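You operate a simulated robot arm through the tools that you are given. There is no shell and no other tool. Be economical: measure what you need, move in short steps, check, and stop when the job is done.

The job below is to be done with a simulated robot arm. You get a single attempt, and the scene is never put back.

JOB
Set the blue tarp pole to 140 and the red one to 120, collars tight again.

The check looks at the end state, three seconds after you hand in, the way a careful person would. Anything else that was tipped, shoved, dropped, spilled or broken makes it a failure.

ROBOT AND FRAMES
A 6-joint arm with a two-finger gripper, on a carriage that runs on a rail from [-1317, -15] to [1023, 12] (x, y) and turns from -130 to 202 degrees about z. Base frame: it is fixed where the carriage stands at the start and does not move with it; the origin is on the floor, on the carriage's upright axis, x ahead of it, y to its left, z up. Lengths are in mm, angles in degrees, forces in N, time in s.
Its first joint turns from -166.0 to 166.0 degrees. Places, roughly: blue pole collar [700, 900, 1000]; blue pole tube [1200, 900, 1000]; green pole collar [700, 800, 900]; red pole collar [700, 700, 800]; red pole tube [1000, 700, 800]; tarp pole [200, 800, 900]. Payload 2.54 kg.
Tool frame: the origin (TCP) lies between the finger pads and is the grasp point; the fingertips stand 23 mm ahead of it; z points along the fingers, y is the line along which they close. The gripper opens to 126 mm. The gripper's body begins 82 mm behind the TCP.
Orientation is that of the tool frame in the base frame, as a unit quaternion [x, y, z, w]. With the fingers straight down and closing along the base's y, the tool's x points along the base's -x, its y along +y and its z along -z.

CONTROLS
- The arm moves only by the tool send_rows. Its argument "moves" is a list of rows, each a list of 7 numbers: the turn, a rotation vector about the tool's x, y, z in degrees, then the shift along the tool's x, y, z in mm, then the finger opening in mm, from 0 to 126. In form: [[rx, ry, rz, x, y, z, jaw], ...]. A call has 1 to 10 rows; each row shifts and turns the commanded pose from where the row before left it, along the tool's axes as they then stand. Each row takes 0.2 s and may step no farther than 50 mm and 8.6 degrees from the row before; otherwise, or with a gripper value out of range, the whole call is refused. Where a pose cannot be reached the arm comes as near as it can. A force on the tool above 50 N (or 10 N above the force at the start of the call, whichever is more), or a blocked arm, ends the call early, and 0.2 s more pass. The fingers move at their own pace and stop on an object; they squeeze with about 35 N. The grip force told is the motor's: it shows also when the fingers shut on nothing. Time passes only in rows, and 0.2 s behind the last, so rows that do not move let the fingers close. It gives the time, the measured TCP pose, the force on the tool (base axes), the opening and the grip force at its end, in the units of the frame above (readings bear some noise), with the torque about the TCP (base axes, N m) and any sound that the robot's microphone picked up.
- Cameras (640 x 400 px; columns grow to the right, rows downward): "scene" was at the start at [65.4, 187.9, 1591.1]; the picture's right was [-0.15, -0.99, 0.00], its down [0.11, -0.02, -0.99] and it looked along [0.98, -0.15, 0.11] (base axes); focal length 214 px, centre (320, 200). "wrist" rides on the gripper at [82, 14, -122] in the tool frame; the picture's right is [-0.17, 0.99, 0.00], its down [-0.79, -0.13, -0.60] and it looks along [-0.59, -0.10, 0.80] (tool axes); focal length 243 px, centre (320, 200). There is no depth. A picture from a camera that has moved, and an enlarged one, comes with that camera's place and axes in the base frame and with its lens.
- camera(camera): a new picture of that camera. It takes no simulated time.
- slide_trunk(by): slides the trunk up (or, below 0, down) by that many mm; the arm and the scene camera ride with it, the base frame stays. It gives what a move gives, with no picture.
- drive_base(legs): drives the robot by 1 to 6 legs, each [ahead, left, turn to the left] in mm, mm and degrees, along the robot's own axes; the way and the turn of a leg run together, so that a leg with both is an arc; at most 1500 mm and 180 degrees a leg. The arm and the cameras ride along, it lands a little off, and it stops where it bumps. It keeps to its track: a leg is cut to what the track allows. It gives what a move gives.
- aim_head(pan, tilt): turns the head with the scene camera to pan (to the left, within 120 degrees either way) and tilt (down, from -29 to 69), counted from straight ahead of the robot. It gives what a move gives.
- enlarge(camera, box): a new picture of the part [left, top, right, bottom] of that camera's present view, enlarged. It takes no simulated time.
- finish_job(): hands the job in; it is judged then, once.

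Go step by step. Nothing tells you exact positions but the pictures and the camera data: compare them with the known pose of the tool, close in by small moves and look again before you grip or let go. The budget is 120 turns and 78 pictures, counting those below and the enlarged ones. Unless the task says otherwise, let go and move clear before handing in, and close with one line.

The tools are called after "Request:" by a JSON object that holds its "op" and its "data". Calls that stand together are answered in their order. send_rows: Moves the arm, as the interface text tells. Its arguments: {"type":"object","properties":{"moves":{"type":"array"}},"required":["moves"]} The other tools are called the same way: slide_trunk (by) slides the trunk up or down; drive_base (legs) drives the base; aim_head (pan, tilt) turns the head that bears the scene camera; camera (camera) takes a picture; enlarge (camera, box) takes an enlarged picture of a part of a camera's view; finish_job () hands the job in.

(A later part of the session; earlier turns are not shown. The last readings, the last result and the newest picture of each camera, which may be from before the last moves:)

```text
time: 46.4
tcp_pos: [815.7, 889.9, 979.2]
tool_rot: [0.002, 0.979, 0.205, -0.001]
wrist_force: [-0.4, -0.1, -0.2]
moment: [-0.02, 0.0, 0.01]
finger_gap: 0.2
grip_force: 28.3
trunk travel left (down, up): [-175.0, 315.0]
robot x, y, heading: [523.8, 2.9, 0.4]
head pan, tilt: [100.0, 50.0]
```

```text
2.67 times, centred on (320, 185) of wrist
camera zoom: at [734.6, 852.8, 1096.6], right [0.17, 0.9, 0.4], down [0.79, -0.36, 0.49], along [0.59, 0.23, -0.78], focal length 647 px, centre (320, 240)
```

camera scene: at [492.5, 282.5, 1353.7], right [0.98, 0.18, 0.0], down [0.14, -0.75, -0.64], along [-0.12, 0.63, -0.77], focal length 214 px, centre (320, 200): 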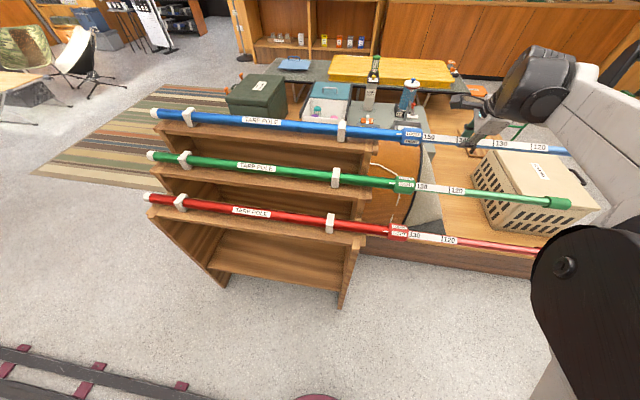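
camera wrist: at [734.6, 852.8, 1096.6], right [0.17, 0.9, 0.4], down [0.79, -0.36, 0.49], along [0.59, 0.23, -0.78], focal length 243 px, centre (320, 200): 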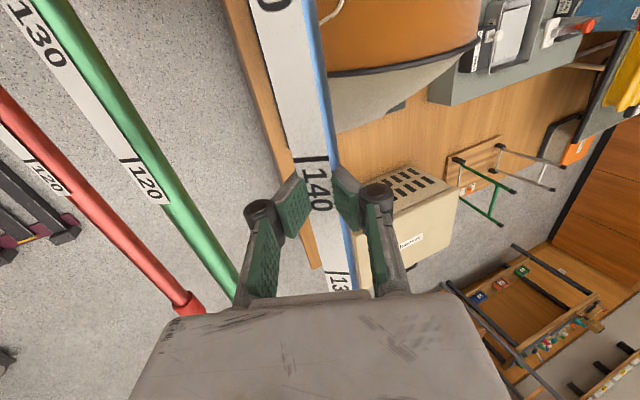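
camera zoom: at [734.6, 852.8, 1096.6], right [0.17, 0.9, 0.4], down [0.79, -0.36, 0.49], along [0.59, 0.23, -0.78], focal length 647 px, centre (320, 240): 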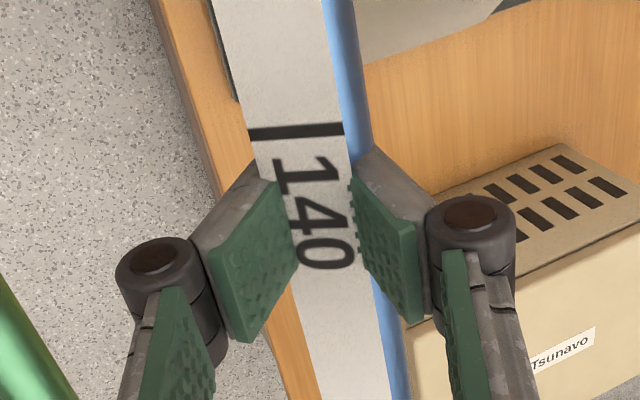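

The fingers closed right through the tube's scale section, so it isn't graspable here; the listed grasp spot is near the tip (x≈1200). I'll open, retreat and drive there to look.

Request:
{"op": "send_rows", "data": {"moves": [[0, 0, 0, 0, 0, 0, 40], [0, 0, 0, 0, 0, 0, 80], [0, 0, 0, 0, 0, 0, 126], [0, 0, 0, 0, 0, 0, 126], [0, 0, 0, 0, 0, -25, 126], [0, 0, 0, 0, 0, -25, 126], [0, 0, 0, 0, 0, -25, 126], [0, 0, 0, 0, 0, -25, 126]]}}

Request:
{"op": "drive_base", "data": {"legs": [[330, 0, 0]]}}

Request:
{"op": "camera", "data": {"camera": "wrist"}}

Request:
{"op": "camera", "data": {"camera": "scene"}}

```text
time: 48.2
tcp_pos: [815.6, 850.4, 1071.1]
tool_rot: [0.001, 0.979, 0.205, -0.001]
wrist_force: [0.6, 1.0, -0.6]
moment: [0.03, -0.02, 0.0]
finger_gap: 125.7
grip_force: 0.0
trunk travel left (down, up): [-175.0, 315.0]
robot x, y, heading: [528.6, 9.2, 0.2]
head pan, tilt: [100.0, 50.0]
```

```text
time: 50.3
tcp_pos: [1139.4, 853.5, 1070.1]
tool_rot: [-0.001, 0.979, 0.206, -0.001]
wrist_force: [0.0, -0.3, -0.2]
moment: [0.01, 0.02, 0.0]
finger_gap: 125.7
grip_force: 0.1
trunk travel left (down, up): [-175.0, 315.0]
robot x, y, heading: [853.0, 10.7, 0.7]
head pan, tilt: [100.0, 50.0]
```

```text
43 pictures are left
camera wrist: at [1057.9, 817.5, 1188.3], right [0.17, 0.9, 0.4], down [0.79, -0.36, 0.49], along [0.59, 0.23, -0.78], focal length 243 px, centre (320, 200)
```

wrist: 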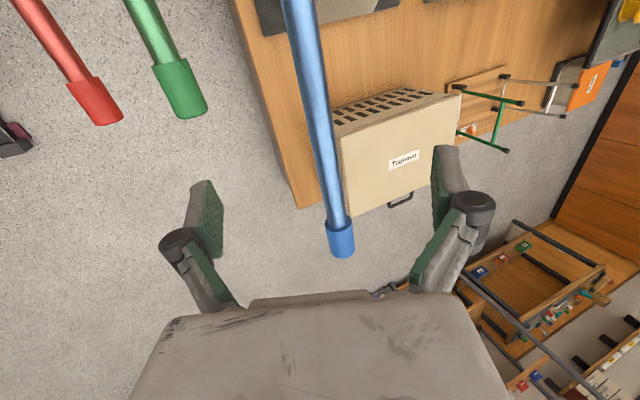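

```text
42 pictures are left
camera scene: at [817.6, 286.2, 1353.7], right [0.98, 0.18, 0.0], down [0.14, -0.75, -0.64], along [-0.12, 0.63, -0.77], focal length 214 px, centre (320, 200)
```

scene: 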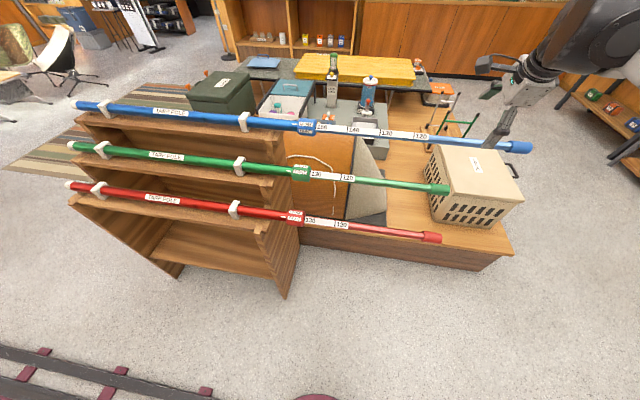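

The cap at the blue tip is around (1287, 893, 975). I'll drive up so the gripper is over the cap.

Request:
{"op": "drive_base", "data": {"legs": [[120, 0, 0]]}}

Request:
{"op": "camera", "data": {"camera": "wrist"}}

```text
time: 51.6
tcp_pos: [1259.0, 856.6, 1069.5]
tool_rot: [-0.001, 0.979, 0.205, -0.001]
wrist_force: [-0.2, -1.0, -0.7]
moment: [0.0, 0.0, -0.01]
finger_gap: 126.0
grip_force: 0.1
trunk travel left (down, up): [-175.0, 315.0]
robot x, y, heading: [974.5, 11.7, 0.6]
head pan, tilt: [100.0, 50.0]
```

```text
41 pictures are left
camera wrist: at [1177.4, 819.1, 1188.3], right [0.16, 0.9, 0.4], down [0.79, -0.36, 0.49], along [0.59, 0.23, -0.78], focal length 243 px, centre (320, 200)
```

wrist: 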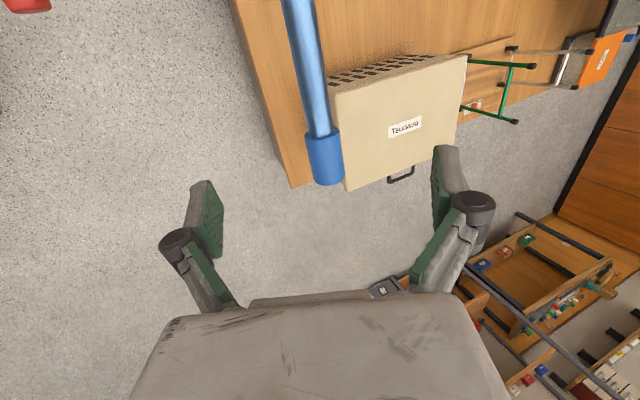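

Request:
{"op": "send_rows", "data": {"moves": [[0, 0, 0, -7, -0.5, 20, 126], [0, 0, 0, -7, -0.5, 20, 126], [0, 0, 0, -7, -0.5, 20, 126], [0, 0, 0, -7, -0.5, 20, 126], [0, 0, 0, 0, 0, 20, 126], [0, 0, 0, 0, 0, 0, 80]]}}

Request:
{"op": "camera", "data": {"camera": "wrist"}}

```text
time: 53.0
tcp_pos: [1286.4, 894.5, 977.3]
tool_rot: [0.0, 0.979, 0.206, -0.001]
wrist_force: [0.1, 0.1, -0.1]
moment: [-0.02, -0.01, -0.01]
finger_gap: 79.8
grip_force: 0.0
trunk travel left (down, up): [-175.0, 315.0]
robot x, y, heading: [974.2, 9.0, 0.5]
head pan, tilt: [100.0, 50.0]
```

```text
40 pictures are left
camera wrist: at [1205.2, 857.3, 1095.3], right [0.16, 0.9, 0.4], down [0.79, -0.36, 0.49], along [0.59, 0.23, -0.78], focal length 243 px, centre (320, 200)
```

wrist: 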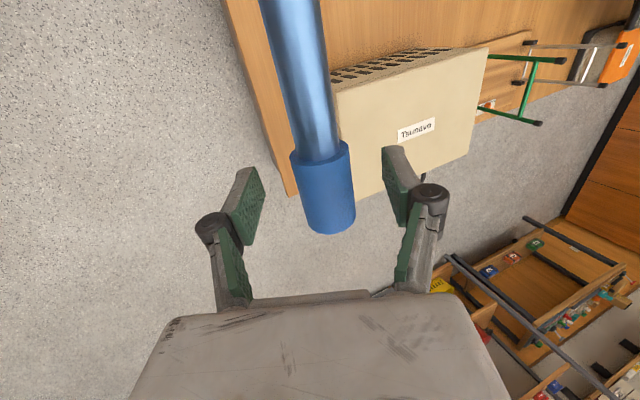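

Cap is centred at the TCP. Closing.

Request:
{"op": "send_rows", "data": {"moves": [[0, 0, 0, 0, 1, 0, 50], [0, 0, 0, 0, 0, 0, 30], [0, 0, 0, 0, 0, 0, 10], [0, 0, 0, 0, 0, 0, 0], [0, 0, 0, 0, 0, 0, 0]]}}

```text
time: 54.2
tcp_pos: [1285.7, 896.4, 977.8]
tool_rot: [-0.002, 0.979, 0.206, -0.001]
wrist_force: [1.0, 37.9, 22.4]
moment: [0.48, -0.18, 0.75]
finger_gap: 30.4
grip_force: 44.6
trunk travel left (down, up): [-175.0, 315.0]
robot x, y, heading: [973.0, 15.6, 0.7]
head pan, tilt: [100.0, 50.0]
```

Gripped the cap (30.4 mm). Relieving the side force, then sliding in.

Request:
{"op": "send_rows", "data": {"moves": [[0, 0, 0, 0, 1.5, 0, 0], [0, 0, 0, 0, 1.5, 0, 0], [0, 0, 0, 0, 0, 0, 0]]}}

Request:
{"op": "send_rows", "data": {"moves": [[0, 0, 0, 4, 0, 0, 0], [0, 0, 0, 5, 0, 0, 0], [0, 0, 0, 5, 0, 0, 0]]}}

```text
time: 55.0
tcp_pos: [1287.7, 897.6, 979.1]
tool_rot: [-0.001, 0.979, 0.204, -0.001]
wrist_force: [-8.8, -7.7, -5.6]
moment: [-0.37, -0.37, 0.91]
finger_gap: 30.5
grip_force: 45.0
trunk travel left (down, up): [-175.0, 315.0]
robot x, y, heading: [972.4, 12.8, 0.7]
head pan, tilt: [100.0, 50.0]
```

```text
time: 55.8
tcp_pos: [1273.4, 898.2, 978.5]
tool_rot: [-0.001, 0.979, 0.204, -0.001]
wrist_force: [2.1, -25.9, -22.7]
moment: [-0.33, -1.45, 0.33]
finger_gap: 30.4
grip_force: 44.6
trunk travel left (down, up): [-175.0, 315.0]
robot x, y, heading: [975.7, 12.0, 0.5]
head pan, tilt: [100.0, 50.0]
```

It slides. Continuing with slight side correction.

Request:
{"op": "send_rows", "data": {"moves": [[0, 0, 0, 3, -1.5, 0, 0], [0, 0, 0, 8, -0.2, 0, 0], [0, 0, 0, 8, -0.2, 0, 0], [0, 0, 0, 8, -0.2, 0, 0], [0, 0, 0, 8, -0.2, 0, 0]]}}

Request:
{"op": "send_rows", "data": {"moves": [[0, 0, 0, 8, -0.2, 0, 0], [0, 0, 0, 8, -0.2, 0, 0], [0, 0, 0, 8, -0.2, 0, 0], [0, 0, 0, 8, -0.2, 0, 0], [0, 0, 0, 8, -0.2, 0, 0]]}}

Request:
{"op": "camera", "data": {"camera": "scene"}}

```text
time: 57.0
tcp_pos: [1237.7, 895.6, 977.9]
tool_rot: [-0.001, 0.979, 0.205, -0.001]
wrist_force: [-0.4, -14.5, -21.5]
moment: [-0.11, -0.61, 0.75]
finger_gap: 30.3
grip_force: 45.1
trunk travel left (down, up): [-175.0, 315.0]
robot x, y, heading: [976.1, 10.4, 0.9]
head pan, tilt: [100.0, 50.0]
```

```text
time: 58.2
tcp_pos: [1199.4, 896.6, 977.7]
tool_rot: [0.0, 0.979, 0.206, -0.002]
wrist_force: [1.0, -4.8, -22.2]
moment: [-0.22, -0.61, 0.38]
finger_gap: 30.6
grip_force: 45.0
trunk travel left (down, up): [-175.0, 315.0]
robot x, y, heading: [975.8, 12.1, 0.4]
head pan, tilt: [100.0, 50.0]
```

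```text
39 pictures are left
camera scene: at [938.1, 289.0, 1353.4], right [0.98, 0.18, 0.0], down [0.14, -0.75, -0.64], along [-0.12, 0.63, -0.77], focal length 214 px, centre (320, 200)
```

scene: 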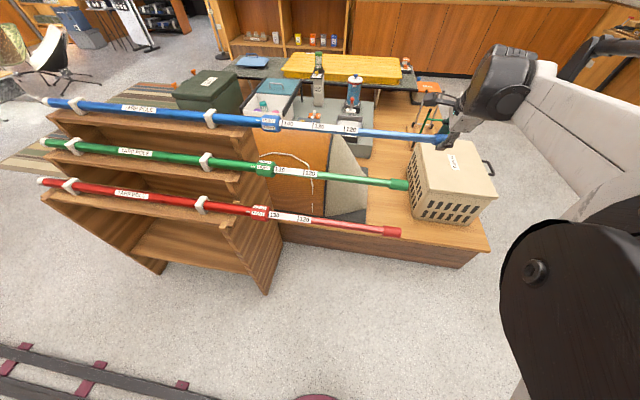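

Request:
{"op": "enlarge", "data": {"camera": "scene", "box": [240, 105, 370, 185]}}

```text
4.92 times, centred on (305, 145) of scene
camera zoom: at [938.1, 289.0, 1353.4], right [0.98, 0.18, 0.0], down [0.14, -0.75, -0.64], along [-0.12, 0.63, -0.77], focal length 1056 px, centre (394, 471)
```

zoom: 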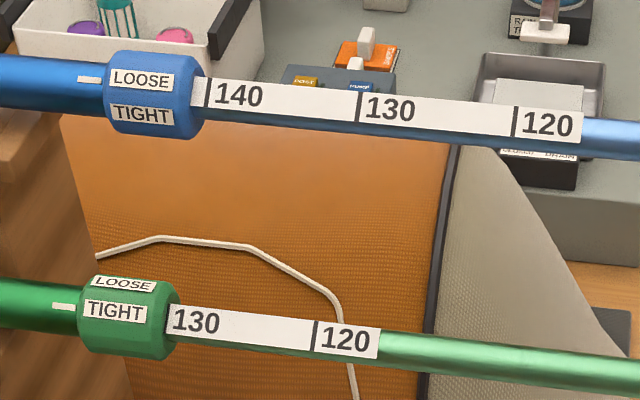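

Very clear: LOOSE on mark, 140 tick about 9–10 mm from the collar edge. Sliding the rest.

Request:
{"op": "send_rows", "data": {"moves": [[0, 0, 0, 4, 0, 0, 0], [0, 0, 0, 4, 0, 0, 0], [0, 0, 0, 2, 0, 0, 0], [0, 0, 0, 0, 0, 0, 0]]}}

Request:
{"op": "enlarge", "data": {"camera": "scene", "box": [245, 105, 305, 142]}}

Request:
{"op": "enlarge", "data": {"camera": "scene", "box": [240, 150, 300, 187]}}

```text
time: 59.2
tcp_pos: [1188.0, 895.8, 978.5]
tool_rot: [-0.001, 0.979, 0.205, -0.002]
wrist_force: [1.3, 13.5, -4.9]
moment: [0.09, 0.12, 0.84]
finger_gap: 30.4
grip_force: 44.9
trunk travel left (down, up): [-175.0, 315.0]
robot x, y, heading: [974.4, 11.8, 0.5]
head pan, tilt: [100.0, 50.0]
```

```text
10.67 times, centred on (275, 124) of scene
camera zoom: at [937.9, 288.9, 1353.5], right [0.98, 0.18, 0.0], down [0.14, -0.75, -0.64], along [-0.12, 0.63, -0.77], focal length 2288 px, centre (800, 1016)
```

zoom: 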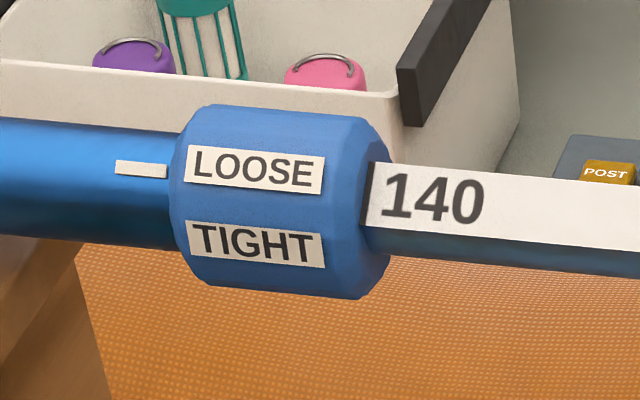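

```text
10.67 times, centred on (270, 168) of scene
camera zoom: at [937.9, 288.9, 1353.5], right [0.98, 0.18, 0.0], down [0.14, -0.75, -0.64], along [-0.12, 0.63, -0.77], focal length 2288 px, centre (853, 536)
```

zoom: 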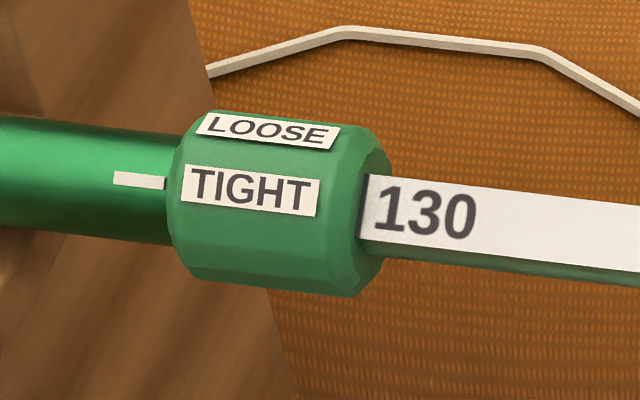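

Blue reads 140 exactly like green's 130 at the edge. Releasing the cap, retreating and driving back to the blue collar.

Request:
{"op": "send_rows", "data": {"moves": [[0, 0, 0, 0, 0.8, 0, 0], [0, 0, 0, 0, 0, 0, 40], [0, 0, 0, 0, 0, 0, 80], [0, 0, 0, 0, 0, 0, 126], [0, 0, 0, 0, 0, 0, 126], [0, 0, 0, 0, 0, -25, 126], [0, 0, 0, 0, 0, -25, 126], [0, 0, 0, 0, 0, -25, 126], [0, 0, 0, 0, 0, -25, 126]]}}

Request:
{"op": "drive_base", "data": {"legs": [[-530, 0, 0]]}}

Request:
{"op": "camera", "data": {"camera": "wrist"}}

```text
time: 61.4
tcp_pos: [1200.7, 885.8, 1044.4]
tool_rot: [0.002, 0.979, 0.206, -0.001]
wrist_force: [-0.2, -0.1, -1.4]
moment: [0.01, -0.02, 0.0]
finger_gap: 126.0
grip_force: 0.1
trunk travel left (down, up): [-175.0, 315.0]
robot x, y, heading: [971.8, 14.6, 0.6]
head pan, tilt: [100.0, 50.0]
stopped in row 9: the arm was blocked; the commanded pose is now the measured one
```

```text
time: 64.5
tcp_pos: [669.5, 877.0, 1046.3]
tool_rot: [0.007, 0.979, 0.205, 0.0]
wrist_force: [0.5, 0.4, -0.1]
moment: [0.01, 0.01, 0.01]
finger_gap: 126.1
grip_force: 0.1
trunk travel left (down, up): [-175.0, 315.0]
robot x, y, heading: [433.0, 3.7, -0.3]
head pan, tilt: [100.0, 50.0]
```

```text
35 pictures are left
camera wrist: at [586.7, 841.5, 1162.9], right [0.18, 0.9, 0.4], down [0.79, -0.37, 0.49], along [0.59, 0.22, -0.78], focal length 243 px, centre (320, 200)
```

wrist: 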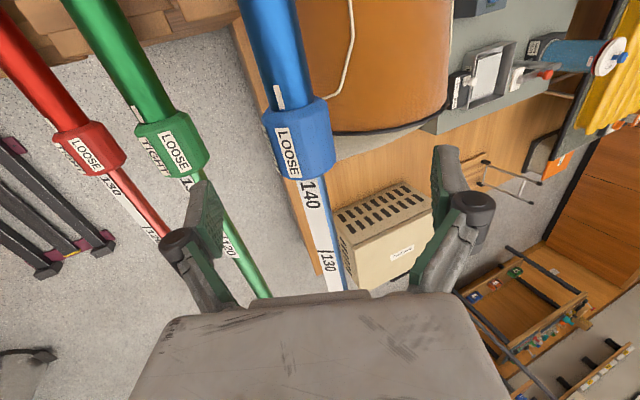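

Request:
{"op": "drive_base", "data": {"legs": [[-70, 0, 0]]}}

Request:
{"op": "send_rows", "data": {"moves": [[-1.3, 0, 0, -12, -5, 0, 126], [-1.3, 0, 0, -12, -5, 0, 126], [-1.3, 0, 0, -12, -5, 0, 126], [-1.3, 0, 0, -12, -5, 0, 126], [-1.3, 0, 0, -12, -4, 0, 126], [0, 0, 0, 0, 0, 10, 126], [0, 0, 0, 0, 0, 10, 126]]}}

Request:
{"op": "camera", "data": {"camera": "wrist"}}

```text
time: 65.5
tcp_pos: [598.8, 878.0, 1044.0]
tool_rot: [0.007, 0.979, 0.205, 0.0]
wrist_force: [0.7, -0.3, -0.5]
moment: [0.03, 0.0, 0.01]
finger_gap: 125.9
grip_force: 0.1
trunk travel left (down, up): [-175.0, 315.0]
robot x, y, heading: [362.5, 3.0, 0.1]
head pan, tilt: [100.0, 50.0]
```

```text
time: 67.1
tcp_pos: [656.7, 867.0, 1013.7]
tool_rot: [0.006, 0.966, 0.26, 0.001]
wrist_force: [-0.2, -0.9, -0.3]
moment: [-0.01, 0.0, 0.01]
finger_gap: 125.9
grip_force: 0.0
trunk travel left (down, up): [-175.0, 315.0]
robot x, y, heading: [359.9, 5.4, -0.0]
head pan, tilt: [100.0, 50.0]
```

```text
34 pictures are left
camera wrist: at [573.9, 817.7, 1127.3], right [0.18, 0.85, 0.5], down [0.79, -0.43, 0.45], along [0.59, 0.31, -0.74], focal length 243 px, centre (320, 200)
```

wrist: 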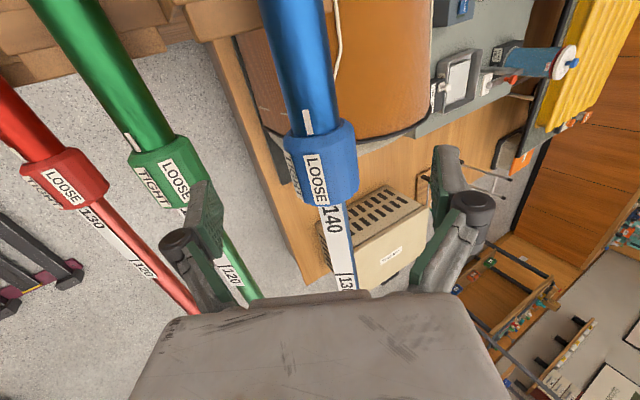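

Request:
{"op": "send_rows", "data": {"moves": [[0, 0, 0, -4, 0.5, 14, 126], [0, 0, 0, -4, 0.5, 14, 126], [0, 0, 0, 0, 0, 14, 126], [0, 0, 0, 0, 0, 0, 80], [0, 0, 0, 0, 0, 0, 60], [0, 0, 0, 0, 0, 0, 35], [0, 0, 0, 0, 0, 0, 20], [0, 0, 0, 0, 0, 0, 20]]}}

```text
time: 68.9
tcp_pos: [665.7, 886.5, 981.8]
tool_rot: [0.006, 0.965, 0.262, 0.002]
wrist_force: [4.5, 16.6, 14.6]
moment: [0.25, -0.52, 1.02]
finger_gap: 51.6
grip_force: 45.2
trunk travel left (down, up): [-175.0, 315.0]
robot x, y, heading: [361.9, 5.5, -0.1]
head pan, tilt: [100.0, 50.0]
```

Gripped. Now turning back toward TIGHT.

Request:
{"op": "send_rows", "data": {"moves": [[0, 0, 0, 0, 1.5, 0, 20], [3, 0, 0, 0, 0.2, 0, 20], [3, 0, 0, 0, 0.2, 0, 20], [3, 0, 0, 0, 0.2, 0, 20], [3, 0, 0, 0, 0.2, 0, 20]]}}

Request:
{"op": "send_rows", "data": {"moves": [[3, 0, 0, 0, 0.2, 0, 20], [3, 0, 0, 0, 0.2, 0, 20], [3, 0, 0, 0, 0.2, 0, 20], [3, 0, 0, 0, 0.2, 0, 20]]}}

Request:
{"op": "enlarge", "data": {"camera": "wrist", "box": [220, 80, 420, 280]}}

```text
time: 70.1
tcp_pos: [666.0, 889.9, 983.1]
tool_rot: [0.007, 0.987, 0.16, 0.0]
wrist_force: [9.2, 19.3, 21.6]
moment: [0.29, -0.69, 1.04]
finger_gap: 51.5
grip_force: 45.1
trunk travel left (down, up): [-175.0, 315.0]
robot x, y, heading: [362.3, 6.6, -0.1]
head pan, tilt: [100.0, 50.0]
```

```text
time: 71.1
tcp_pos: [666.7, 891.7, 980.7]
tool_rot: [0.007, 0.999, 0.053, 0.0]
wrist_force: [10.6, 30.1, 19.2]
moment: [0.37, -0.49, 1.01]
finger_gap: 51.6
grip_force: 45.2
trunk travel left (down, up): [-175.0, 315.0]
robot x, y, heading: [363.3, 3.4, -0.1]
head pan, tilt: [100.0, 50.0]
```

```text
2.00 times, centred on (320, 180) of wrist
camera zoom: at [583.9, 892.6, 1104.1], right [0.18, 0.98, 0.11], down [0.79, -0.21, 0.58], along [0.59, -0.02, -0.81], focal length 485 px, centre (320, 240)
```

zoom: 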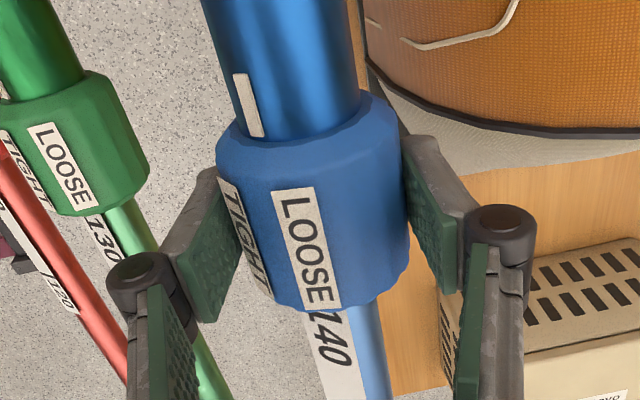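

Half-way; continuing.

Request:
{"op": "send_rows", "data": {"moves": [[0, 0, 0, -0.7, 2, -1, 20], [3, 0, 0, 0, 0.2, 0, 20], [3, 0, 0, 0, 0.2, 0, 20], [3, 0, 0, 0, 0.2, 0, 20], [3, 0, 0, 0, 0.2, 0, 20]]}}

Request:
{"op": "send_rows", "data": {"moves": [[0, 0, 0, 0, 0.5, 0, 20], [3, 0, 0, 0, 0.2, 0, 20], [3, 0, 0, 0, 0.2, 0, 20], [2, 0, 0, 0, 0.2, 0, 20]]}}

Request:
{"op": "enlarge", "data": {"camera": "wrist", "box": [220, 80, 420, 280]}}

```text
time: 72.3
tcp_pos: [665.0, 893.1, 980.1]
tool_rot: [0.005, 1.0, 0.02, 0.001]
wrist_force: [6.8, 20.0, -7.9]
moment: [0.13, 0.32, 1.06]
finger_gap: 51.3
grip_force: 45.0
out of reach, approached as far as the arm can: row 3, 4, 5
trunk travel left (down, up): [-175.0, 315.0]
robot x, y, heading: [363.7, 4.9, -0.2]
head pan, tilt: [100.0, 50.0]
stopped in row 5: the force on the tool passed its limit at 72 N (the readings are from after the stop); the commanded pose is now the measured one
```

```text
time: 72.8
tcp_pos: [664.7, 892.5, 978.2]
tool_rot: [0.008, 1.0, 0.018, 0.002]
wrist_force: [7.1, 18.8, -11.0]
moment: [0.13, 0.5, 1.08]
finger_gap: 50.7
grip_force: 45.2
out of reach, approached as far as the arm can: row 2
trunk travel left (down, up): [-175.0, 315.0]
robot x, y, heading: [362.6, 3.1, 0.1]
head pan, tilt: [100.0, 50.0]
stopped in row 2: the force on the tool passed its limit at 67 N (the readings are from after the stop); the commanded pose is now the measured one
```

```text
2.00 times, centred on (320, 180) of wrist
camera zoom: at [583.4, 901.8, 1101.4], right [0.18, 0.98, 0.04], down [0.79, -0.17, 0.59], along [0.59, -0.08, -0.8], focal length 485 px, centre (320, 240)
```

zoom: 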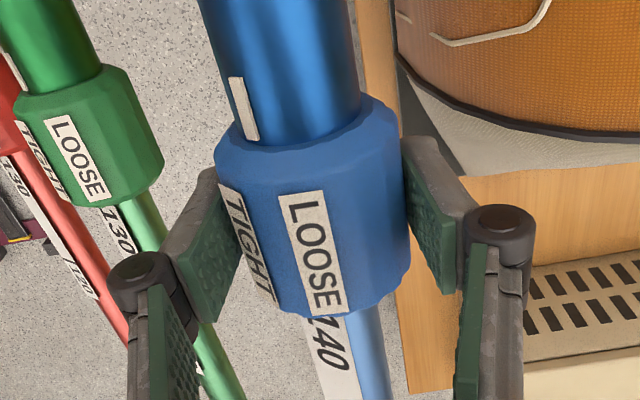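

Out of reach past vertical from here; I'll regrip at higher tilt for the remaining ~18°.

Request:
{"op": "send_rows", "data": {"moves": [[0, 0, 0, 0, 0, 0, 60], [0, 0, 0, 0, 0, 0, 90], [0, 0, 0, 0, 0, 0, 126], [0, 0, 0, 0, 0, 0, 126], [-7, 0, 0, 0, 0, 0, 126], [-7, 0, 0, 0, 0, 0, 126], [-7, 0, 0, 0, 0, 0, 126], [-7, 0, 0, 0, 0, 0, 126], [0, 0, 0, 0, 0, 0, 126]]}}

Request:
{"op": "enlarge", "data": {"camera": "wrist", "box": [220, 80, 420, 280]}}

```text
time: 74.8
tcp_pos: [665.4, 890.9, 981.2]
tool_rot: [0.007, 0.965, 0.262, 0.005]
wrist_force: [-0.2, 0.6, 0.2]
moment: [0.02, -0.03, 0.03]
finger_gap: 126.1
grip_force: 0.1
trunk travel left (down, up): [-175.0, 315.0]
robot x, y, heading: [364.1, 4.6, 0.0]
head pan, tilt: [100.0, 50.0]
```

```text
2.00 times, centred on (320, 180) of wrist
camera zoom: at [581.9, 840.7, 1093.8], right [0.18, 0.85, 0.5], down [0.78, -0.43, 0.45], along [0.6, 0.31, -0.74], focal length 485 px, centre (320, 240)
```

zoom: 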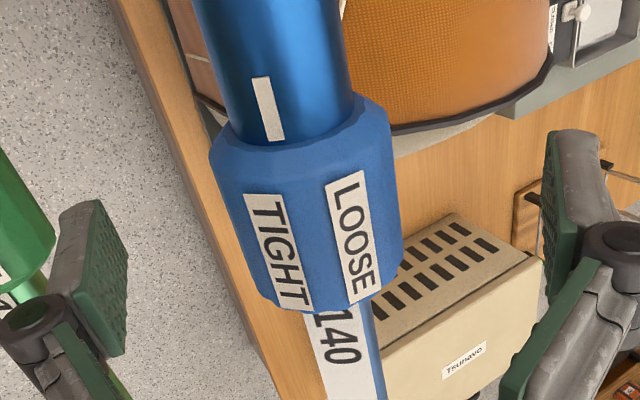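

About 8–10° left to bring TIGHT under the mark. Recentre, grip and turn.

Request:
{"op": "send_rows", "data": {"moves": [[0, 0, 0, 0, -3, 2, 90], [0, 0, 0, 0, 0, 0, 60], [0, 0, 0, 0, 0, 0, 35], [0, 0, 0, 0, 0, 0, 20], [0, 0, 0, 0, 0, 0, 20]]}}

Request:
{"op": "send_rows", "data": {"moves": [[3, 0, 0, 0, 0, 0, 20], [3, 0, 0, 0, 0, 0, 20], [3, 0, 0, 0, 0, 0, 20]]}}

Request:
{"op": "enlarge", "data": {"camera": "wrist", "box": [220, 80, 420, 280]}}

```text
time: 76.0
tcp_pos: [666.4, 888.9, 979.6]
tool_rot: [0.006, 0.965, 0.261, 0.003]
wrist_force: [5.7, 21.3, 16.8]
moment: [0.22, -0.56, 1.03]
finger_gap: 50.9
grip_force: 44.1
trunk travel left (down, up): [-175.0, 315.0]
robot x, y, heading: [361.6, 4.6, 0.1]
head pan, tilt: [100.0, 50.0]
```

```text
time: 76.9
tcp_pos: [665.0, 891.1, 979.1]
tool_rot: [0.006, 0.982, 0.188, 0.004]
wrist_force: [1.6, 5.1, 4.9]
moment: [0.08, -0.08, 0.81]
finger_gap: 51.0
grip_force: 45.1
trunk travel left (down, up): [-175.0, 315.0]
robot x, y, heading: [358.0, 4.9, 0.1]
head pan, tilt: [100.0, 50.0]
stopped in row 3: the force on the tool passed its limit at 52 N (the readings are from after the stop); the commanded pose is now the measured one
```

```text
2.00 times, centred on (320, 180) of wrist
camera zoom: at [582.3, 858.7, 1097.2], right [0.18, 0.91, 0.36], down [0.78, -0.35, 0.51], along [0.6, 0.19, -0.78], focal length 485 px, centre (320, 240)
```

zoom: 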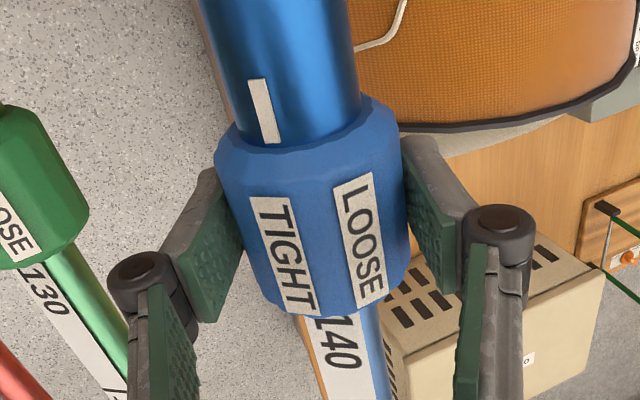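

Request:
{"op": "send_rows", "data": {"moves": [[0, 0, 0, 0, 0, 0, 20], [2, 0, 0, 0, 0, 0, 20], [2, 0, 0, 0, 0, 0, 20], [2, 0, 0, 0, 0, 0, 20]]}}

Request:
{"op": "camera", "data": {"camera": "scene"}}

```text
time: 77.9
tcp_pos: [664.5, 891.4, 977.7]
tool_rot: [0.007, 0.991, 0.135, 0.003]
wrist_force: [3.0, 23.1, -4.5]
moment: [1.24, -0.74, 1.07]
finger_gap: 50.5
grip_force: 45.4
trunk travel left (down, up): [-175.0, 315.0]
robot x, y, heading: [363.8, 5.2, 0.3]
head pan, tilt: [100.0, 50.0]
```

```text
29 pictures are left
camera scene: at [328.6, 282.5, 1353.2], right [0.98, 0.17, 0.0], down [0.13, -0.76, -0.64], along [-0.11, 0.63, -0.77], focal length 214 px, centre (320, 200)
```

scene: 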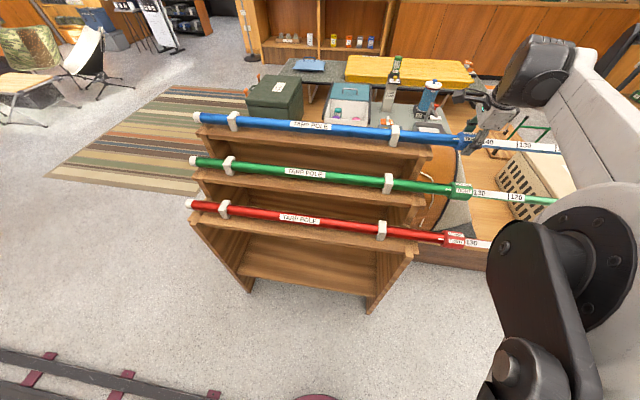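

A torque of 1.2 N·m now resists: it feels like the tight stop. Checking the label from the scene camera.

Request:
{"op": "enlarge", "data": {"camera": "scene", "box": [440, 120, 510, 160]}}

```text
9.14 times, centred on (475, 140) of scene
camera zoom: at [328.6, 282.5, 1353.2], right [0.98, 0.17, 0.0], down [0.13, -0.76, -0.64], along [-0.11, 0.63, -0.77], focal length 1961 px, centre (-1097, 749)
```

zoom: 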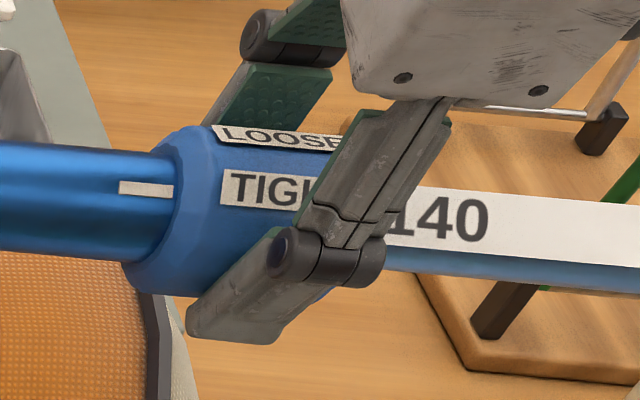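

TIGHT is on the mark. Release, retreat, and look.

Request:
{"op": "send_rows", "data": {"moves": [[0, 0, 0, 0, 0, 0, 60], [0, 0, 0, 0, 0, 0, 90], [0, 0, 0, 0, 0, 0, 126], [0, 0, 0, 0, 0, 0, 126], [0, 0, 0, 0, 0, -20, 126], [0, 0, 0, 0, 0, -20, 126], [0, 0, 0, 0, 0, -20, 126], [0, 0, 0, 0, 0, -20, 126], [0, 0, 0, 0, 0, -20, 126]]}}

Request:
{"op": "enlarge", "data": {"camera": "scene", "box": [430, 115, 530, 175]}}

```text
time: 79.9
tcp_pos: [664.3, 863.7, 1075.9]
tool_rot: [0.007, 0.991, 0.135, 0.003]
wrist_force: [-0.6, -0.1, -1.0]
moment: [-0.04, 0.04, 0.01]
finger_gap: 126.1
grip_force: 0.1
trunk travel left (down, up): [-175.0, 315.0]
robot x, y, heading: [362.5, 2.1, -0.0]
head pan, tilt: [100.0, 50.0]
```

```text
6.40 times, centred on (480, 145) of scene
camera zoom: at [328.5, 280.9, 1353.7], right [0.98, 0.17, 0.0], down [0.13, -0.75, -0.64], along [-0.11, 0.63, -0.77], focal length 1373 px, centre (-704, 552)
```

zoom: 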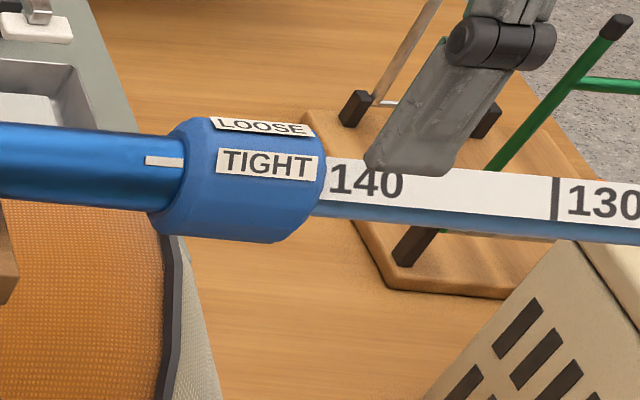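

Blue is done. Moving over to the red pole: shift −y, tilt to ~27°, then lower the trunk.

Request:
{"op": "send_rows", "data": {"moves": [[-1.2, 0, 0, 0, -20.5, -6, 126], [-1.2, 0, 0, 0, -20.5, -6.5, 126], [-1.2, 0, 0, 0, -20.4, -7, 126], [-1.2, 0, 0, 0, -20.2, -7.4, 126], [-1.2, 0, 0, 0, -20, -8, 126], [-1.2, 0, 0, 0, -20, -8.4, 126], [-1.2, 0, 0, 0, -20, -8.6, 126], [-1.2, 0, 0, 0, -20, -9, 126], [-1.2, 0, 0, 0, -19.5, -9.5, 126], [-1.2, 0, 0, 0, -19, -9.8, 126]]}}

Request:
{"op": "slide_trunk", "data": {"by": -170}}

Request:
{"op": "camera", "data": {"camera": "wrist"}}

Request:
{"op": "camera", "data": {"camera": "scene"}}

```text
time: 81.5
tcp_pos: [699.5, 767.0, 1046.3]
tool_rot: [0.014, 0.978, 0.207, 0.006]
wrist_force: [-0.2, 0.7, 0.3]
moment: [-0.03, -0.04, -0.04]
finger_gap: 125.7
grip_force: 0.2
trunk travel left (down, up): [-175.0, 315.0]
robot x, y, heading: [361.7, 4.1, 0.0]
head pan, tilt: [100.0, 50.0]
stopped in row 8: the arm was blocked; the commanded pose is now the measured one
```

```text
time: 83.5
tcp_pos: [698.5, 765.3, 875.2]
tool_rot: [0.016, 0.978, 0.207, 0.005]
wrist_force: [0.5, 0.0, -0.7]
moment: [0.0, 0.01, -0.01]
finger_gap: 126.2
grip_force: 0.1
trunk travel left (down, up): [-5.0, 485.0]
robot x, y, heading: [365.5, 3.3, 0.2]
head pan, tilt: [100.0, 50.0]
```

```text
26 pictures are left
camera wrist: at [615.9, 730.3, 994.3], right [0.19, 0.9, 0.4], down [0.78, -0.39, 0.5], along [0.6, 0.22, -0.77], focal length 243 px, centre (320, 200)
```

wrist: 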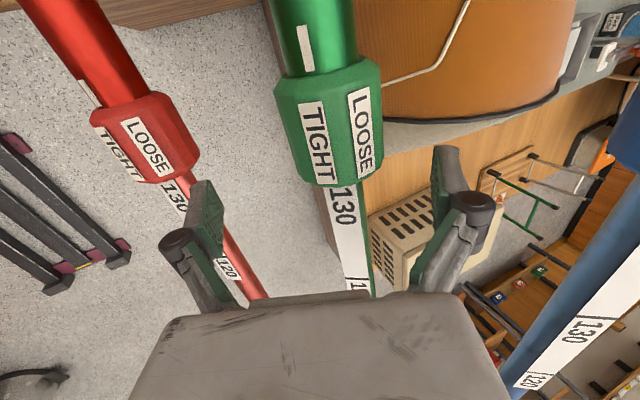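

```text
25 pictures are left
camera scene: at [328.4, 280.7, 1183.8], right [0.98, 0.17, 0.0], down [0.13, -0.75, -0.64], along [-0.11, 0.63, -0.77], focal length 214 px, centre (320, 200)
```

scene: 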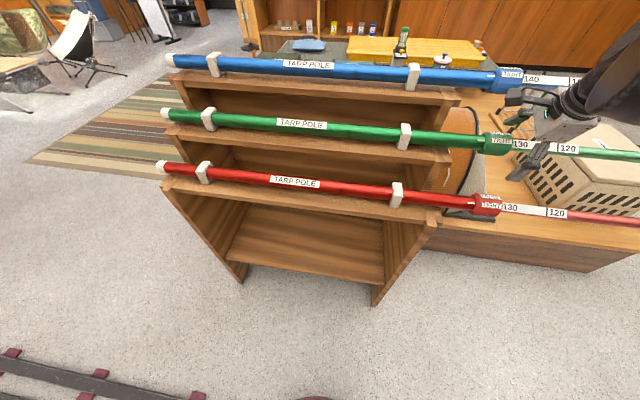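

The arm stopped early and the trunk lowered the open gripper around the green tube; no contact, but I must undo that. Raising the trunk straight back up, then standing further back so the wrist avoids its singular pose.

Request:
{"op": "slide_trunk", "data": {"by": 170}}

Request:
{"op": "drive_base", "data": {"legs": [[-160, 0, 0]]}}

Request:
{"op": "send_rows", "data": {"moves": [[0, 0, 0, -13, 0, 0, 126], [0, 0, 0, -13, 0, 0, 126], [0, 0, 0, -13, 0, 0, 126], [0, 0, 0, -13, 0, 0, 126], [0, 0, 0, -13, 0, 0, 126], [0, 0, 0, -13, 0, 0, 126], [0, 0, 0, -13, 0, 0, 126], [0, 0, 0, -13, 0, 0, 126], [0, 0, 0, -13, 0, 0, 126]]}}

```text
time: 85.4
tcp_pos: [699.2, 765.5, 1047.2]
tool_rot: [0.014, 0.978, 0.207, 0.005]
wrist_force: [1.0, -0.3, 0.2]
moment: [0.02, 0.01, 0.0]
finger_gap: 125.9
grip_force: 0.0
trunk travel left (down, up): [-175.0, 315.0]
robot x, y, heading: [362.7, 2.6, 0.4]
head pan, tilt: [100.0, 50.0]
```

```text
time: 86.8
tcp_pos: [542.4, 762.3, 1047.3]
tool_rot: [0.015, 0.978, 0.208, 0.005]
wrist_force: [-0.8, -0.8, 0.7]
moment: [-0.01, 0.01, -0.03]
finger_gap: 126.0
grip_force: 0.2
trunk travel left (down, up): [-175.0, 315.0]
robot x, y, heading: [202.3, 0.5, 0.0]
head pan, tilt: [100.0, 50.0]
```

```text
time: 88.8
tcp_pos: [658.8, 758.8, 1048.3]
tool_rot: [0.015, 0.978, 0.207, 0.007]
wrist_force: [0.6, -1.0, -0.1]
moment: [0.0, 0.01, 0.0]
finger_gap: 126.1
grip_force: 0.2
trunk travel left (down, up): [-175.0, 315.0]
robot x, y, heading: [203.8, 2.3, -0.1]
head pan, tilt: [100.0, 50.0]
```

Request:
{"op": "send_rows", "data": {"moves": [[0, 0.6, -0.8, 0, -15, -6.7, 126], [0, 0.5, -0.7, 0, -15, -6.7, 126], [0, 0, 0, 0, -15, -6.7, 126], [0, 0, 0, 0, -15, -6.7, 126], [0, 0, 0, 0, -15, -6.7, 126], [0, 0, 0, 0, -15, -6.7, 126], [0, 0, 0, 0, -15, -6.7, 126]]}}

```text
time: 90.4
tcp_pos: [659.7, 646.1, 1048.4]
tool_rot: [0.001, 0.978, 0.207, -0.002]
wrist_force: [0.2, -0.3, 0.3]
moment: [0.0, 0.02, 0.01]
finger_gap: 126.3
grip_force: 0.2
trunk travel left (down, up): [-175.0, 315.0]
robot x, y, heading: [202.7, 2.5, 0.3]
head pan, tilt: [100.0, 50.0]
```

Request:
{"op": "slide_trunk", "data": {"by": -165}}

Request:
{"op": "camera", "data": {"camera": "wrist"}}

Request:
{"op": "camera", "data": {"camera": "scene"}}

```text
time: 92.3
tcp_pos: [657.7, 644.9, 883.4]
tool_rot: [0.0, 0.978, 0.207, -0.001]
wrist_force: [-0.4, -0.7, -0.3]
moment: [-0.03, -0.01, -0.01]
finger_gap: 126.1
grip_force: 0.1
trunk travel left (down, up): [-10.0, 480.0]
robot x, y, heading: [205.1, 4.5, 0.1]
head pan, tilt: [100.0, 50.0]
```

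```text
24 pictures are left
camera wrist: at [576.7, 607.6, 1001.0], right [0.17, 0.9, 0.4], down [0.79, -0.36, 0.49], along [0.59, 0.23, -0.77], focal length 243 px, centre (320, 200)
```

wrist: 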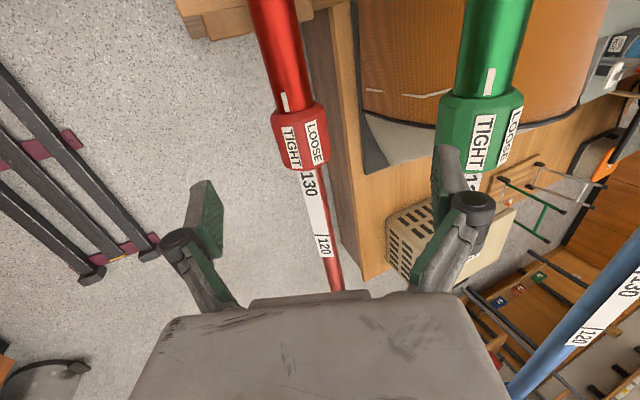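

```text
23 pictures are left
camera scene: at [170.2, 278.8, 1188.8], right [0.98, 0.17, 0.0], down [0.13, -0.75, -0.64], along [-0.11, 0.63, -0.77], focal length 214 px, centre (320, 200)
```

scene: 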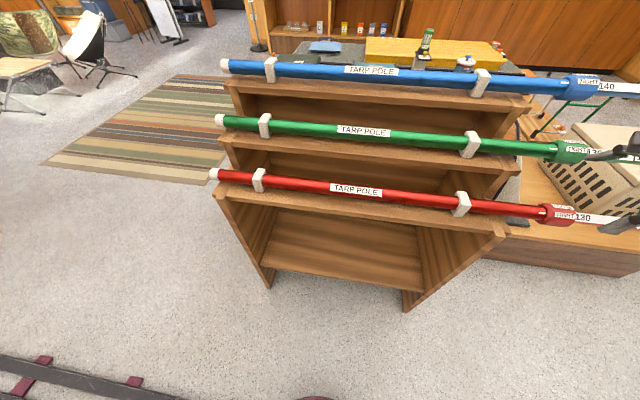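

Red collar estimated at (666, 668, 779). Centering and approaching.

Request:
{"op": "send_rows", "data": {"moves": [[0, 0, 0, -2, -10.5, 0, 126], [0, 0, 0, -2, -10.5, 0, 126], [0, 0, 0, -2, 0, 15, 126], [0, 0, 0, -2, 0, 15, 126], [0, 0, 0, 0, 0, 15, 126], [0, 0, 0, 0, 0, 15, 126]]}}

Request:
{"op": "camera", "data": {"camera": "wrist"}}

```text
time: 93.7
tcp_pos: [666.7, 651.5, 819.7]
tool_rot: [-0.001, 0.978, 0.207, -0.001]
wrist_force: [-0.1, 0.4, 0.4]
moment: [-0.01, 0.0, -0.02]
finger_gap: 126.0
grip_force: 0.1
trunk travel left (down, up): [-10.0, 480.0]
robot x, y, heading: [206.7, 4.3, 0.2]
head pan, tilt: [100.0, 50.0]
```

```text
22 pictures are left
camera wrist: at [585.3, 613.6, 937.6], right [0.17, 0.9, 0.4], down [0.79, -0.36, 0.49], along [0.59, 0.23, -0.77], focal length 243 px, centre (320, 200)
```

wrist: 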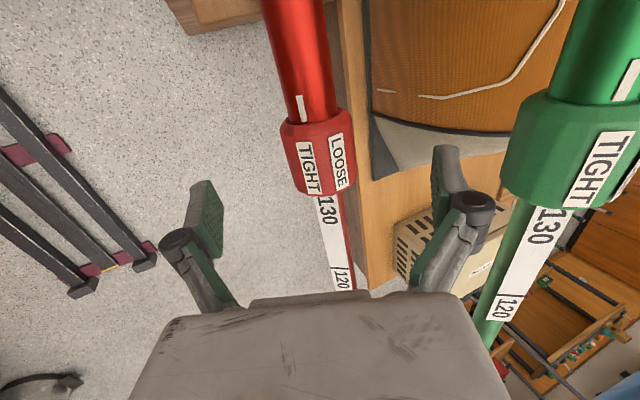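

Request:
{"op": "send_rows", "data": {"moves": [[0, 0, 0, 0, -0.5, 15, 126], [0, 0, 0, 0, -0.5, 15, 126], [0, 0, 0, 0, 0, 14, 126], [0, 0, 0, 0, 0, 0, 100], [0, 0, 0, 0, 0, 0, 75], [0, 0, 0, 0, 0, 0, 60]]}}

Request:
{"op": "send_rows", "data": {"moves": [[0, 0, 0, 0, 0, 0, 45], [0, 0, 0, 0, 0, 0, 30], [0, 0, 0, 0, 0, 0, 20], [0, 0, 0, 0, 0, 0, 20]]}}

```text
time: 95.1
tcp_pos: [665.5, 668.2, 779.0]
tool_rot: [0.0, 0.978, 0.208, 0.0]
wrist_force: [0.4, -0.2, 0.3]
moment: [0.01, -0.03, -0.02]
finger_gap: 59.9
grip_force: 0.1
trunk travel left (down, up): [-10.0, 480.0]
robot x, y, heading: [203.0, 2.0, -0.2]
head pan, tilt: [100.0, 50.0]
```

```text
time: 96.1
tcp_pos: [667.7, 668.7, 780.8]
tool_rot: [-0.001, 0.978, 0.208, -0.001]
wrist_force: [8.5, 25.9, 17.6]
moment: [0.37, -0.53, 1.18]
finger_gap: 50.8
grip_force: 44.7
trunk travel left (down, up): [-10.0, 480.0]
robot x, y, heading: [207.2, 2.1, 0.3]
head pan, tilt: [100.0, 50.0]
```

Gripped the red collar. Relieve and turn toward LOOSE.

Request:
{"op": "send_rows", "data": {"moves": [[0, 0, 0, 0, 1.8, 0, 20], [-3, 0, 0, 0, 0, 0, 20], [-3, 0, 0, 0, 0, 0, 20], [-3, 0, 0, 0, 0, 0, 20], [-3, 0, 0, 0, 0, 0, 20]]}}

Request:
{"op": "send_rows", "data": {"moves": [[-3, 0, 0, 0, 0, 0, 20], [-3, 0, 0, 0, 0, 0, 20], [-3, 0, 0, 0, 0, 0, 20]]}}

```text
time: 97.3
tcp_pos: [665.9, 667.6, 778.1]
tool_rot: [0.0, 0.952, 0.307, -0.002]
wrist_force: [1.3, -7.2, -4.1]
moment: [-0.07, 0.16, 1.13]
finger_gap: 50.8
grip_force: 45.5
trunk travel left (down, up): [-10.0, 480.0]
robot x, y, heading: [204.9, 6.6, 0.2]
head pan, tilt: [100.0, 50.0]
```

```text
time: 98.2
tcp_pos: [666.4, 666.5, 778.6]
tool_rot: [0.0, 0.925, 0.379, -0.002]
wrist_force: [2.0, -1.5, -11.3]
moment: [-0.07, -0.55, 0.67]
finger_gap: 50.6
grip_force: 45.1
trunk travel left (down, up): [-10.0, 480.0]
robot x, y, heading: [206.4, 2.0, 0.1]
head pan, tilt: [100.0, 50.0]
stopped in row 3: the force on the tool passed its limit at 53 N (the readings are from after the stop); the commanded pose is now the measured one
```

Past 40° tilt without trouble this time. Continuing in small steps.

Request:
{"op": "send_rows", "data": {"moves": [[0, 0, 0, 0, -0.5, 0, 20], [-3, 0, 0, 0, -0.1, 0, 20], [-3, 0, 0, 0, -0.1, 0, 20], [-3, 0, 0, 0, -0.1, 0, 20], [-3, 0, 0, 0, -0.1, 0, 20]]}}

Request:
{"op": "send_rows", "data": {"moves": [[-3, 0, 0, 0, -0.1, 0, 20], [-3, 0, 0, 0, -0.1, 0, 20], [-3, 0, 0, 0, -0.1, 0, 20], [-3, 0, 0, 0, -0.1, 0, 20]]}}

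Request:
{"op": "enlarge", "data": {"camera": "wrist", "box": [220, 80, 420, 280]}}

```text
time: 99.4
tcp_pos: [666.6, 666.4, 776.4]
tool_rot: [0.001, 0.88, 0.474, -0.002]
wrist_force: [-4.3, -22.2, -26.9]
moment: [-0.32, -0.44, 0.98]
finger_gap: 51.0
grip_force: 45.2
trunk travel left (down, up): [-10.0, 480.0]
robot x, y, heading: [203.8, 1.4, -0.0]
head pan, tilt: [100.0, 50.0]
```

```text
time: 100.0
tcp_pos: [666.1, 666.3, 775.6]
tool_rot: [-0.001, 0.86, 0.511, -0.001]
wrist_force: [0.9, 1.4, -19.1]
moment: [-0.13, 0.27, -0.11]
finger_gap: 50.9
grip_force: 45.5
trunk travel left (down, up): [-10.0, 480.0]
robot x, y, heading: [205.0, 2.1, 0.1]
head pan, tilt: [100.0, 50.0]
stopped in row 2: the force on the tool passed its limit at 51 N (the readings are from after the stop); the commanded pose is now the measured one
```

```text
2.00 times, centred on (320, 180) of wrist
camera zoom: at [584.7, 565.0, 846.5], right [0.17, 0.47, 0.87], down [0.79, -0.59, 0.17], along [0.59, 0.66, -0.47], focal length 485 px, centre (320, 240)
```

zoom: 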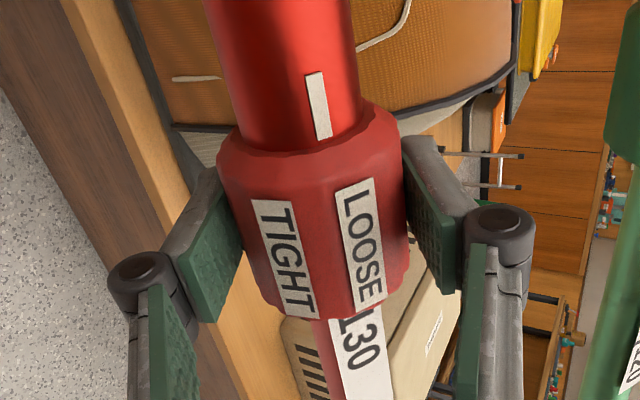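

About 9° more.

Request:
{"op": "send_rows", "data": {"moves": [[0, 0, 0, 0, -1, 0, 20], [-3, 0, 0, 0, -0.2, 0, 20], [-3, 0, 0, 0, -0.2, 0, 20], [-3, 0, 0, 0, -0.2, 0, 20]]}}

Request:
{"op": "enlarge", "data": {"camera": "wrist", "box": [220, 80, 420, 280]}}

```text
time: 101.0
tcp_pos: [665.7, 664.6, 774.0]
tool_rot: [0.0, 0.816, 0.578, -0.001]
wrist_force: [2.7, -2.6, -14.1]
moment: [-1.14, -0.02, -0.06]
finger_gap: 51.0
grip_force: 45.1
trunk travel left (down, up): [-10.0, 480.0]
robot x, y, heading: [202.6, -2.1, -0.1]
head pan, tilt: [100.0, 50.0]
```

```text
2.00 times, centred on (320, 180) of wrist
camera zoom: at [584.5, 553.7, 829.0], right [0.17, 0.33, 0.93], down [0.79, -0.61, 0.07], along [0.59, 0.72, -0.36], focal length 485 px, centre (320, 240)
```

zoom: 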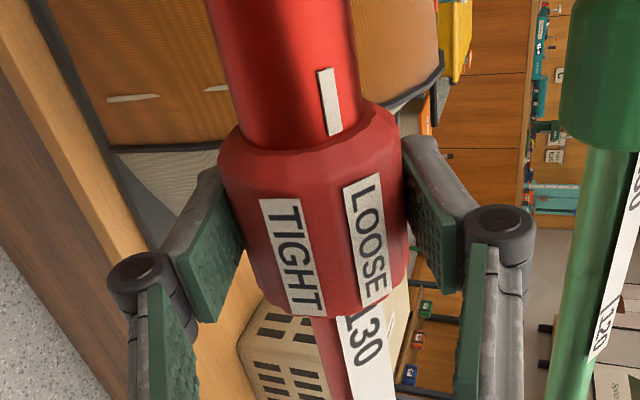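

Torque rises to 1.1 N·m: loose stop reached. Release, retreat, drive to the red cap (~x 1090).

Request:
{"op": "send_rows", "data": {"moves": [[0, 0, 0, 0, 0, 0, 60], [0, 0, 0, 0, 0, 0, 90], [0, 0, 0, 0, 0, 0, 110], [0, 0, 0, 0, 0, 0, 110], [0, 0, 0, 0, 0, -20, 110], [0, 0, 0, 0, 0, -20, 110], [0, 0, 0, 0, 0, -20, 110], [0, 0, 0, 0, 0, -20, 110], [0, 0, 0, 0, 0, -20, 110]]}}

Request:
{"op": "send_rows", "data": {"moves": [[6, 0, 0, 0, 0, 0, 110], [6, 0, 0, 0, 0, 0, 110], [6, 0, 0, 0, 0, 0, 110], [6, 0, 0, 0, 0, 0, 110]]}}

Request:
{"op": "drive_base", "data": {"legs": [[390, 0, 0]]}}

Request:
{"op": "camera", "data": {"camera": "wrist"}}

```text
time: 103.0
tcp_pos: [665.2, 573.2, 807.9]
tool_rot: [0.0, 0.816, 0.578, -0.002]
wrist_force: [0.4, 0.1, -0.3]
moment: [0.0, -0.04, 0.03]
finger_gap: 110.0
grip_force: 0.1
trunk travel left (down, up): [-10.0, 480.0]
robot x, y, heading: [206.4, 4.8, -0.0]
head pan, tilt: [100.0, 50.0]
```

```text
time: 104.0
tcp_pos: [666.6, 571.6, 809.1]
tool_rot: [-0.001, 0.919, 0.395, -0.001]
wrist_force: [0.8, 0.3, -0.5]
moment: [0.03, 0.02, 0.02]
finger_gap: 110.0
grip_force: 0.0
trunk travel left (down, up): [-10.0, 480.0]
robot x, y, heading: [198.6, 2.1, 0.0]
head pan, tilt: [100.0, 50.0]
```

```text
time: 106.4
tcp_pos: [1052.1, 579.0, 807.4]
tool_rot: [-0.003, 0.918, 0.397, -0.003]
wrist_force: [0.5, -0.2, 0.1]
moment: [0.02, 0.05, -0.02]
finger_gap: 110.2
grip_force: 0.1
trunk travel left (down, up): [-10.0, 480.0]
robot x, y, heading: [591.9, 6.8, 0.5]
head pan, tilt: [100.0, 50.0]
```

```text
19 pictures are left
camera wrist: at [970.3, 499.0, 902.7], right [0.16, 0.68, 0.72], down [0.8, -0.52, 0.31], along [0.58, 0.52, -0.62], focal length 243 px, centre (320, 200)
```

wrist: 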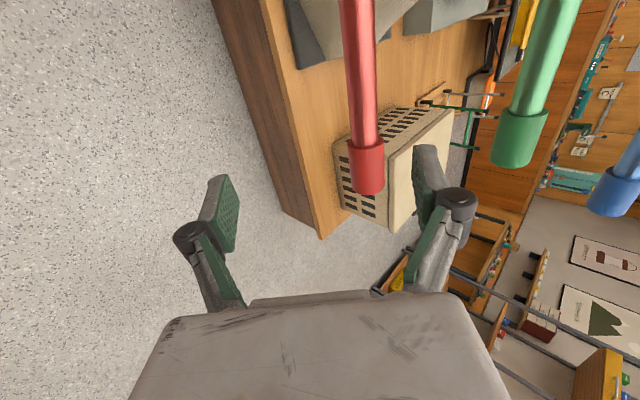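

Red cap at about (1089, 671, 777). Centering then approaching.

Request:
{"op": "send_rows", "data": {"moves": [[0, 0, 0, -12, 14, 0, 110], [0, 0, 0, -12, 14, 0, 110], [0, 0, 0, -13, 13, 0, 100], [0, 0, 0, 0, 0, 17, 90], [0, 0, 0, 0, 0, 17, 90], [0, 0, 0, 0, 0, 17, 90], [0, 0, 0, 0, 0, 17, 90]]}}

Request:
{"op": "camera", "data": {"camera": "wrist"}}

```text
time: 108.0
tcp_pos: [1087.4, 657.4, 794.1]
tool_rot: [-0.004, 0.918, 0.396, -0.003]
wrist_force: [-0.3, -0.2, -0.3]
moment: [-0.03, 0.02, -0.01]
finger_gap: 89.8
grip_force: 0.1
trunk travel left (down, up): [-10.0, 480.0]
robot x, y, heading: [593.7, 6.6, 0.5]
head pan, tilt: [100.0, 50.0]
```

```text
18 pictures are left
camera wrist: at [1006.1, 577.2, 887.3], right [0.16, 0.68, 0.72], down [0.8, -0.52, 0.31], along [0.58, 0.52, -0.62], focal length 243 px, centre (320, 200)
```

wrist: 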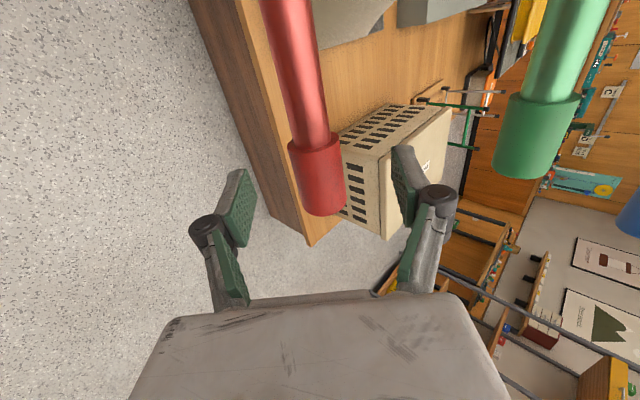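

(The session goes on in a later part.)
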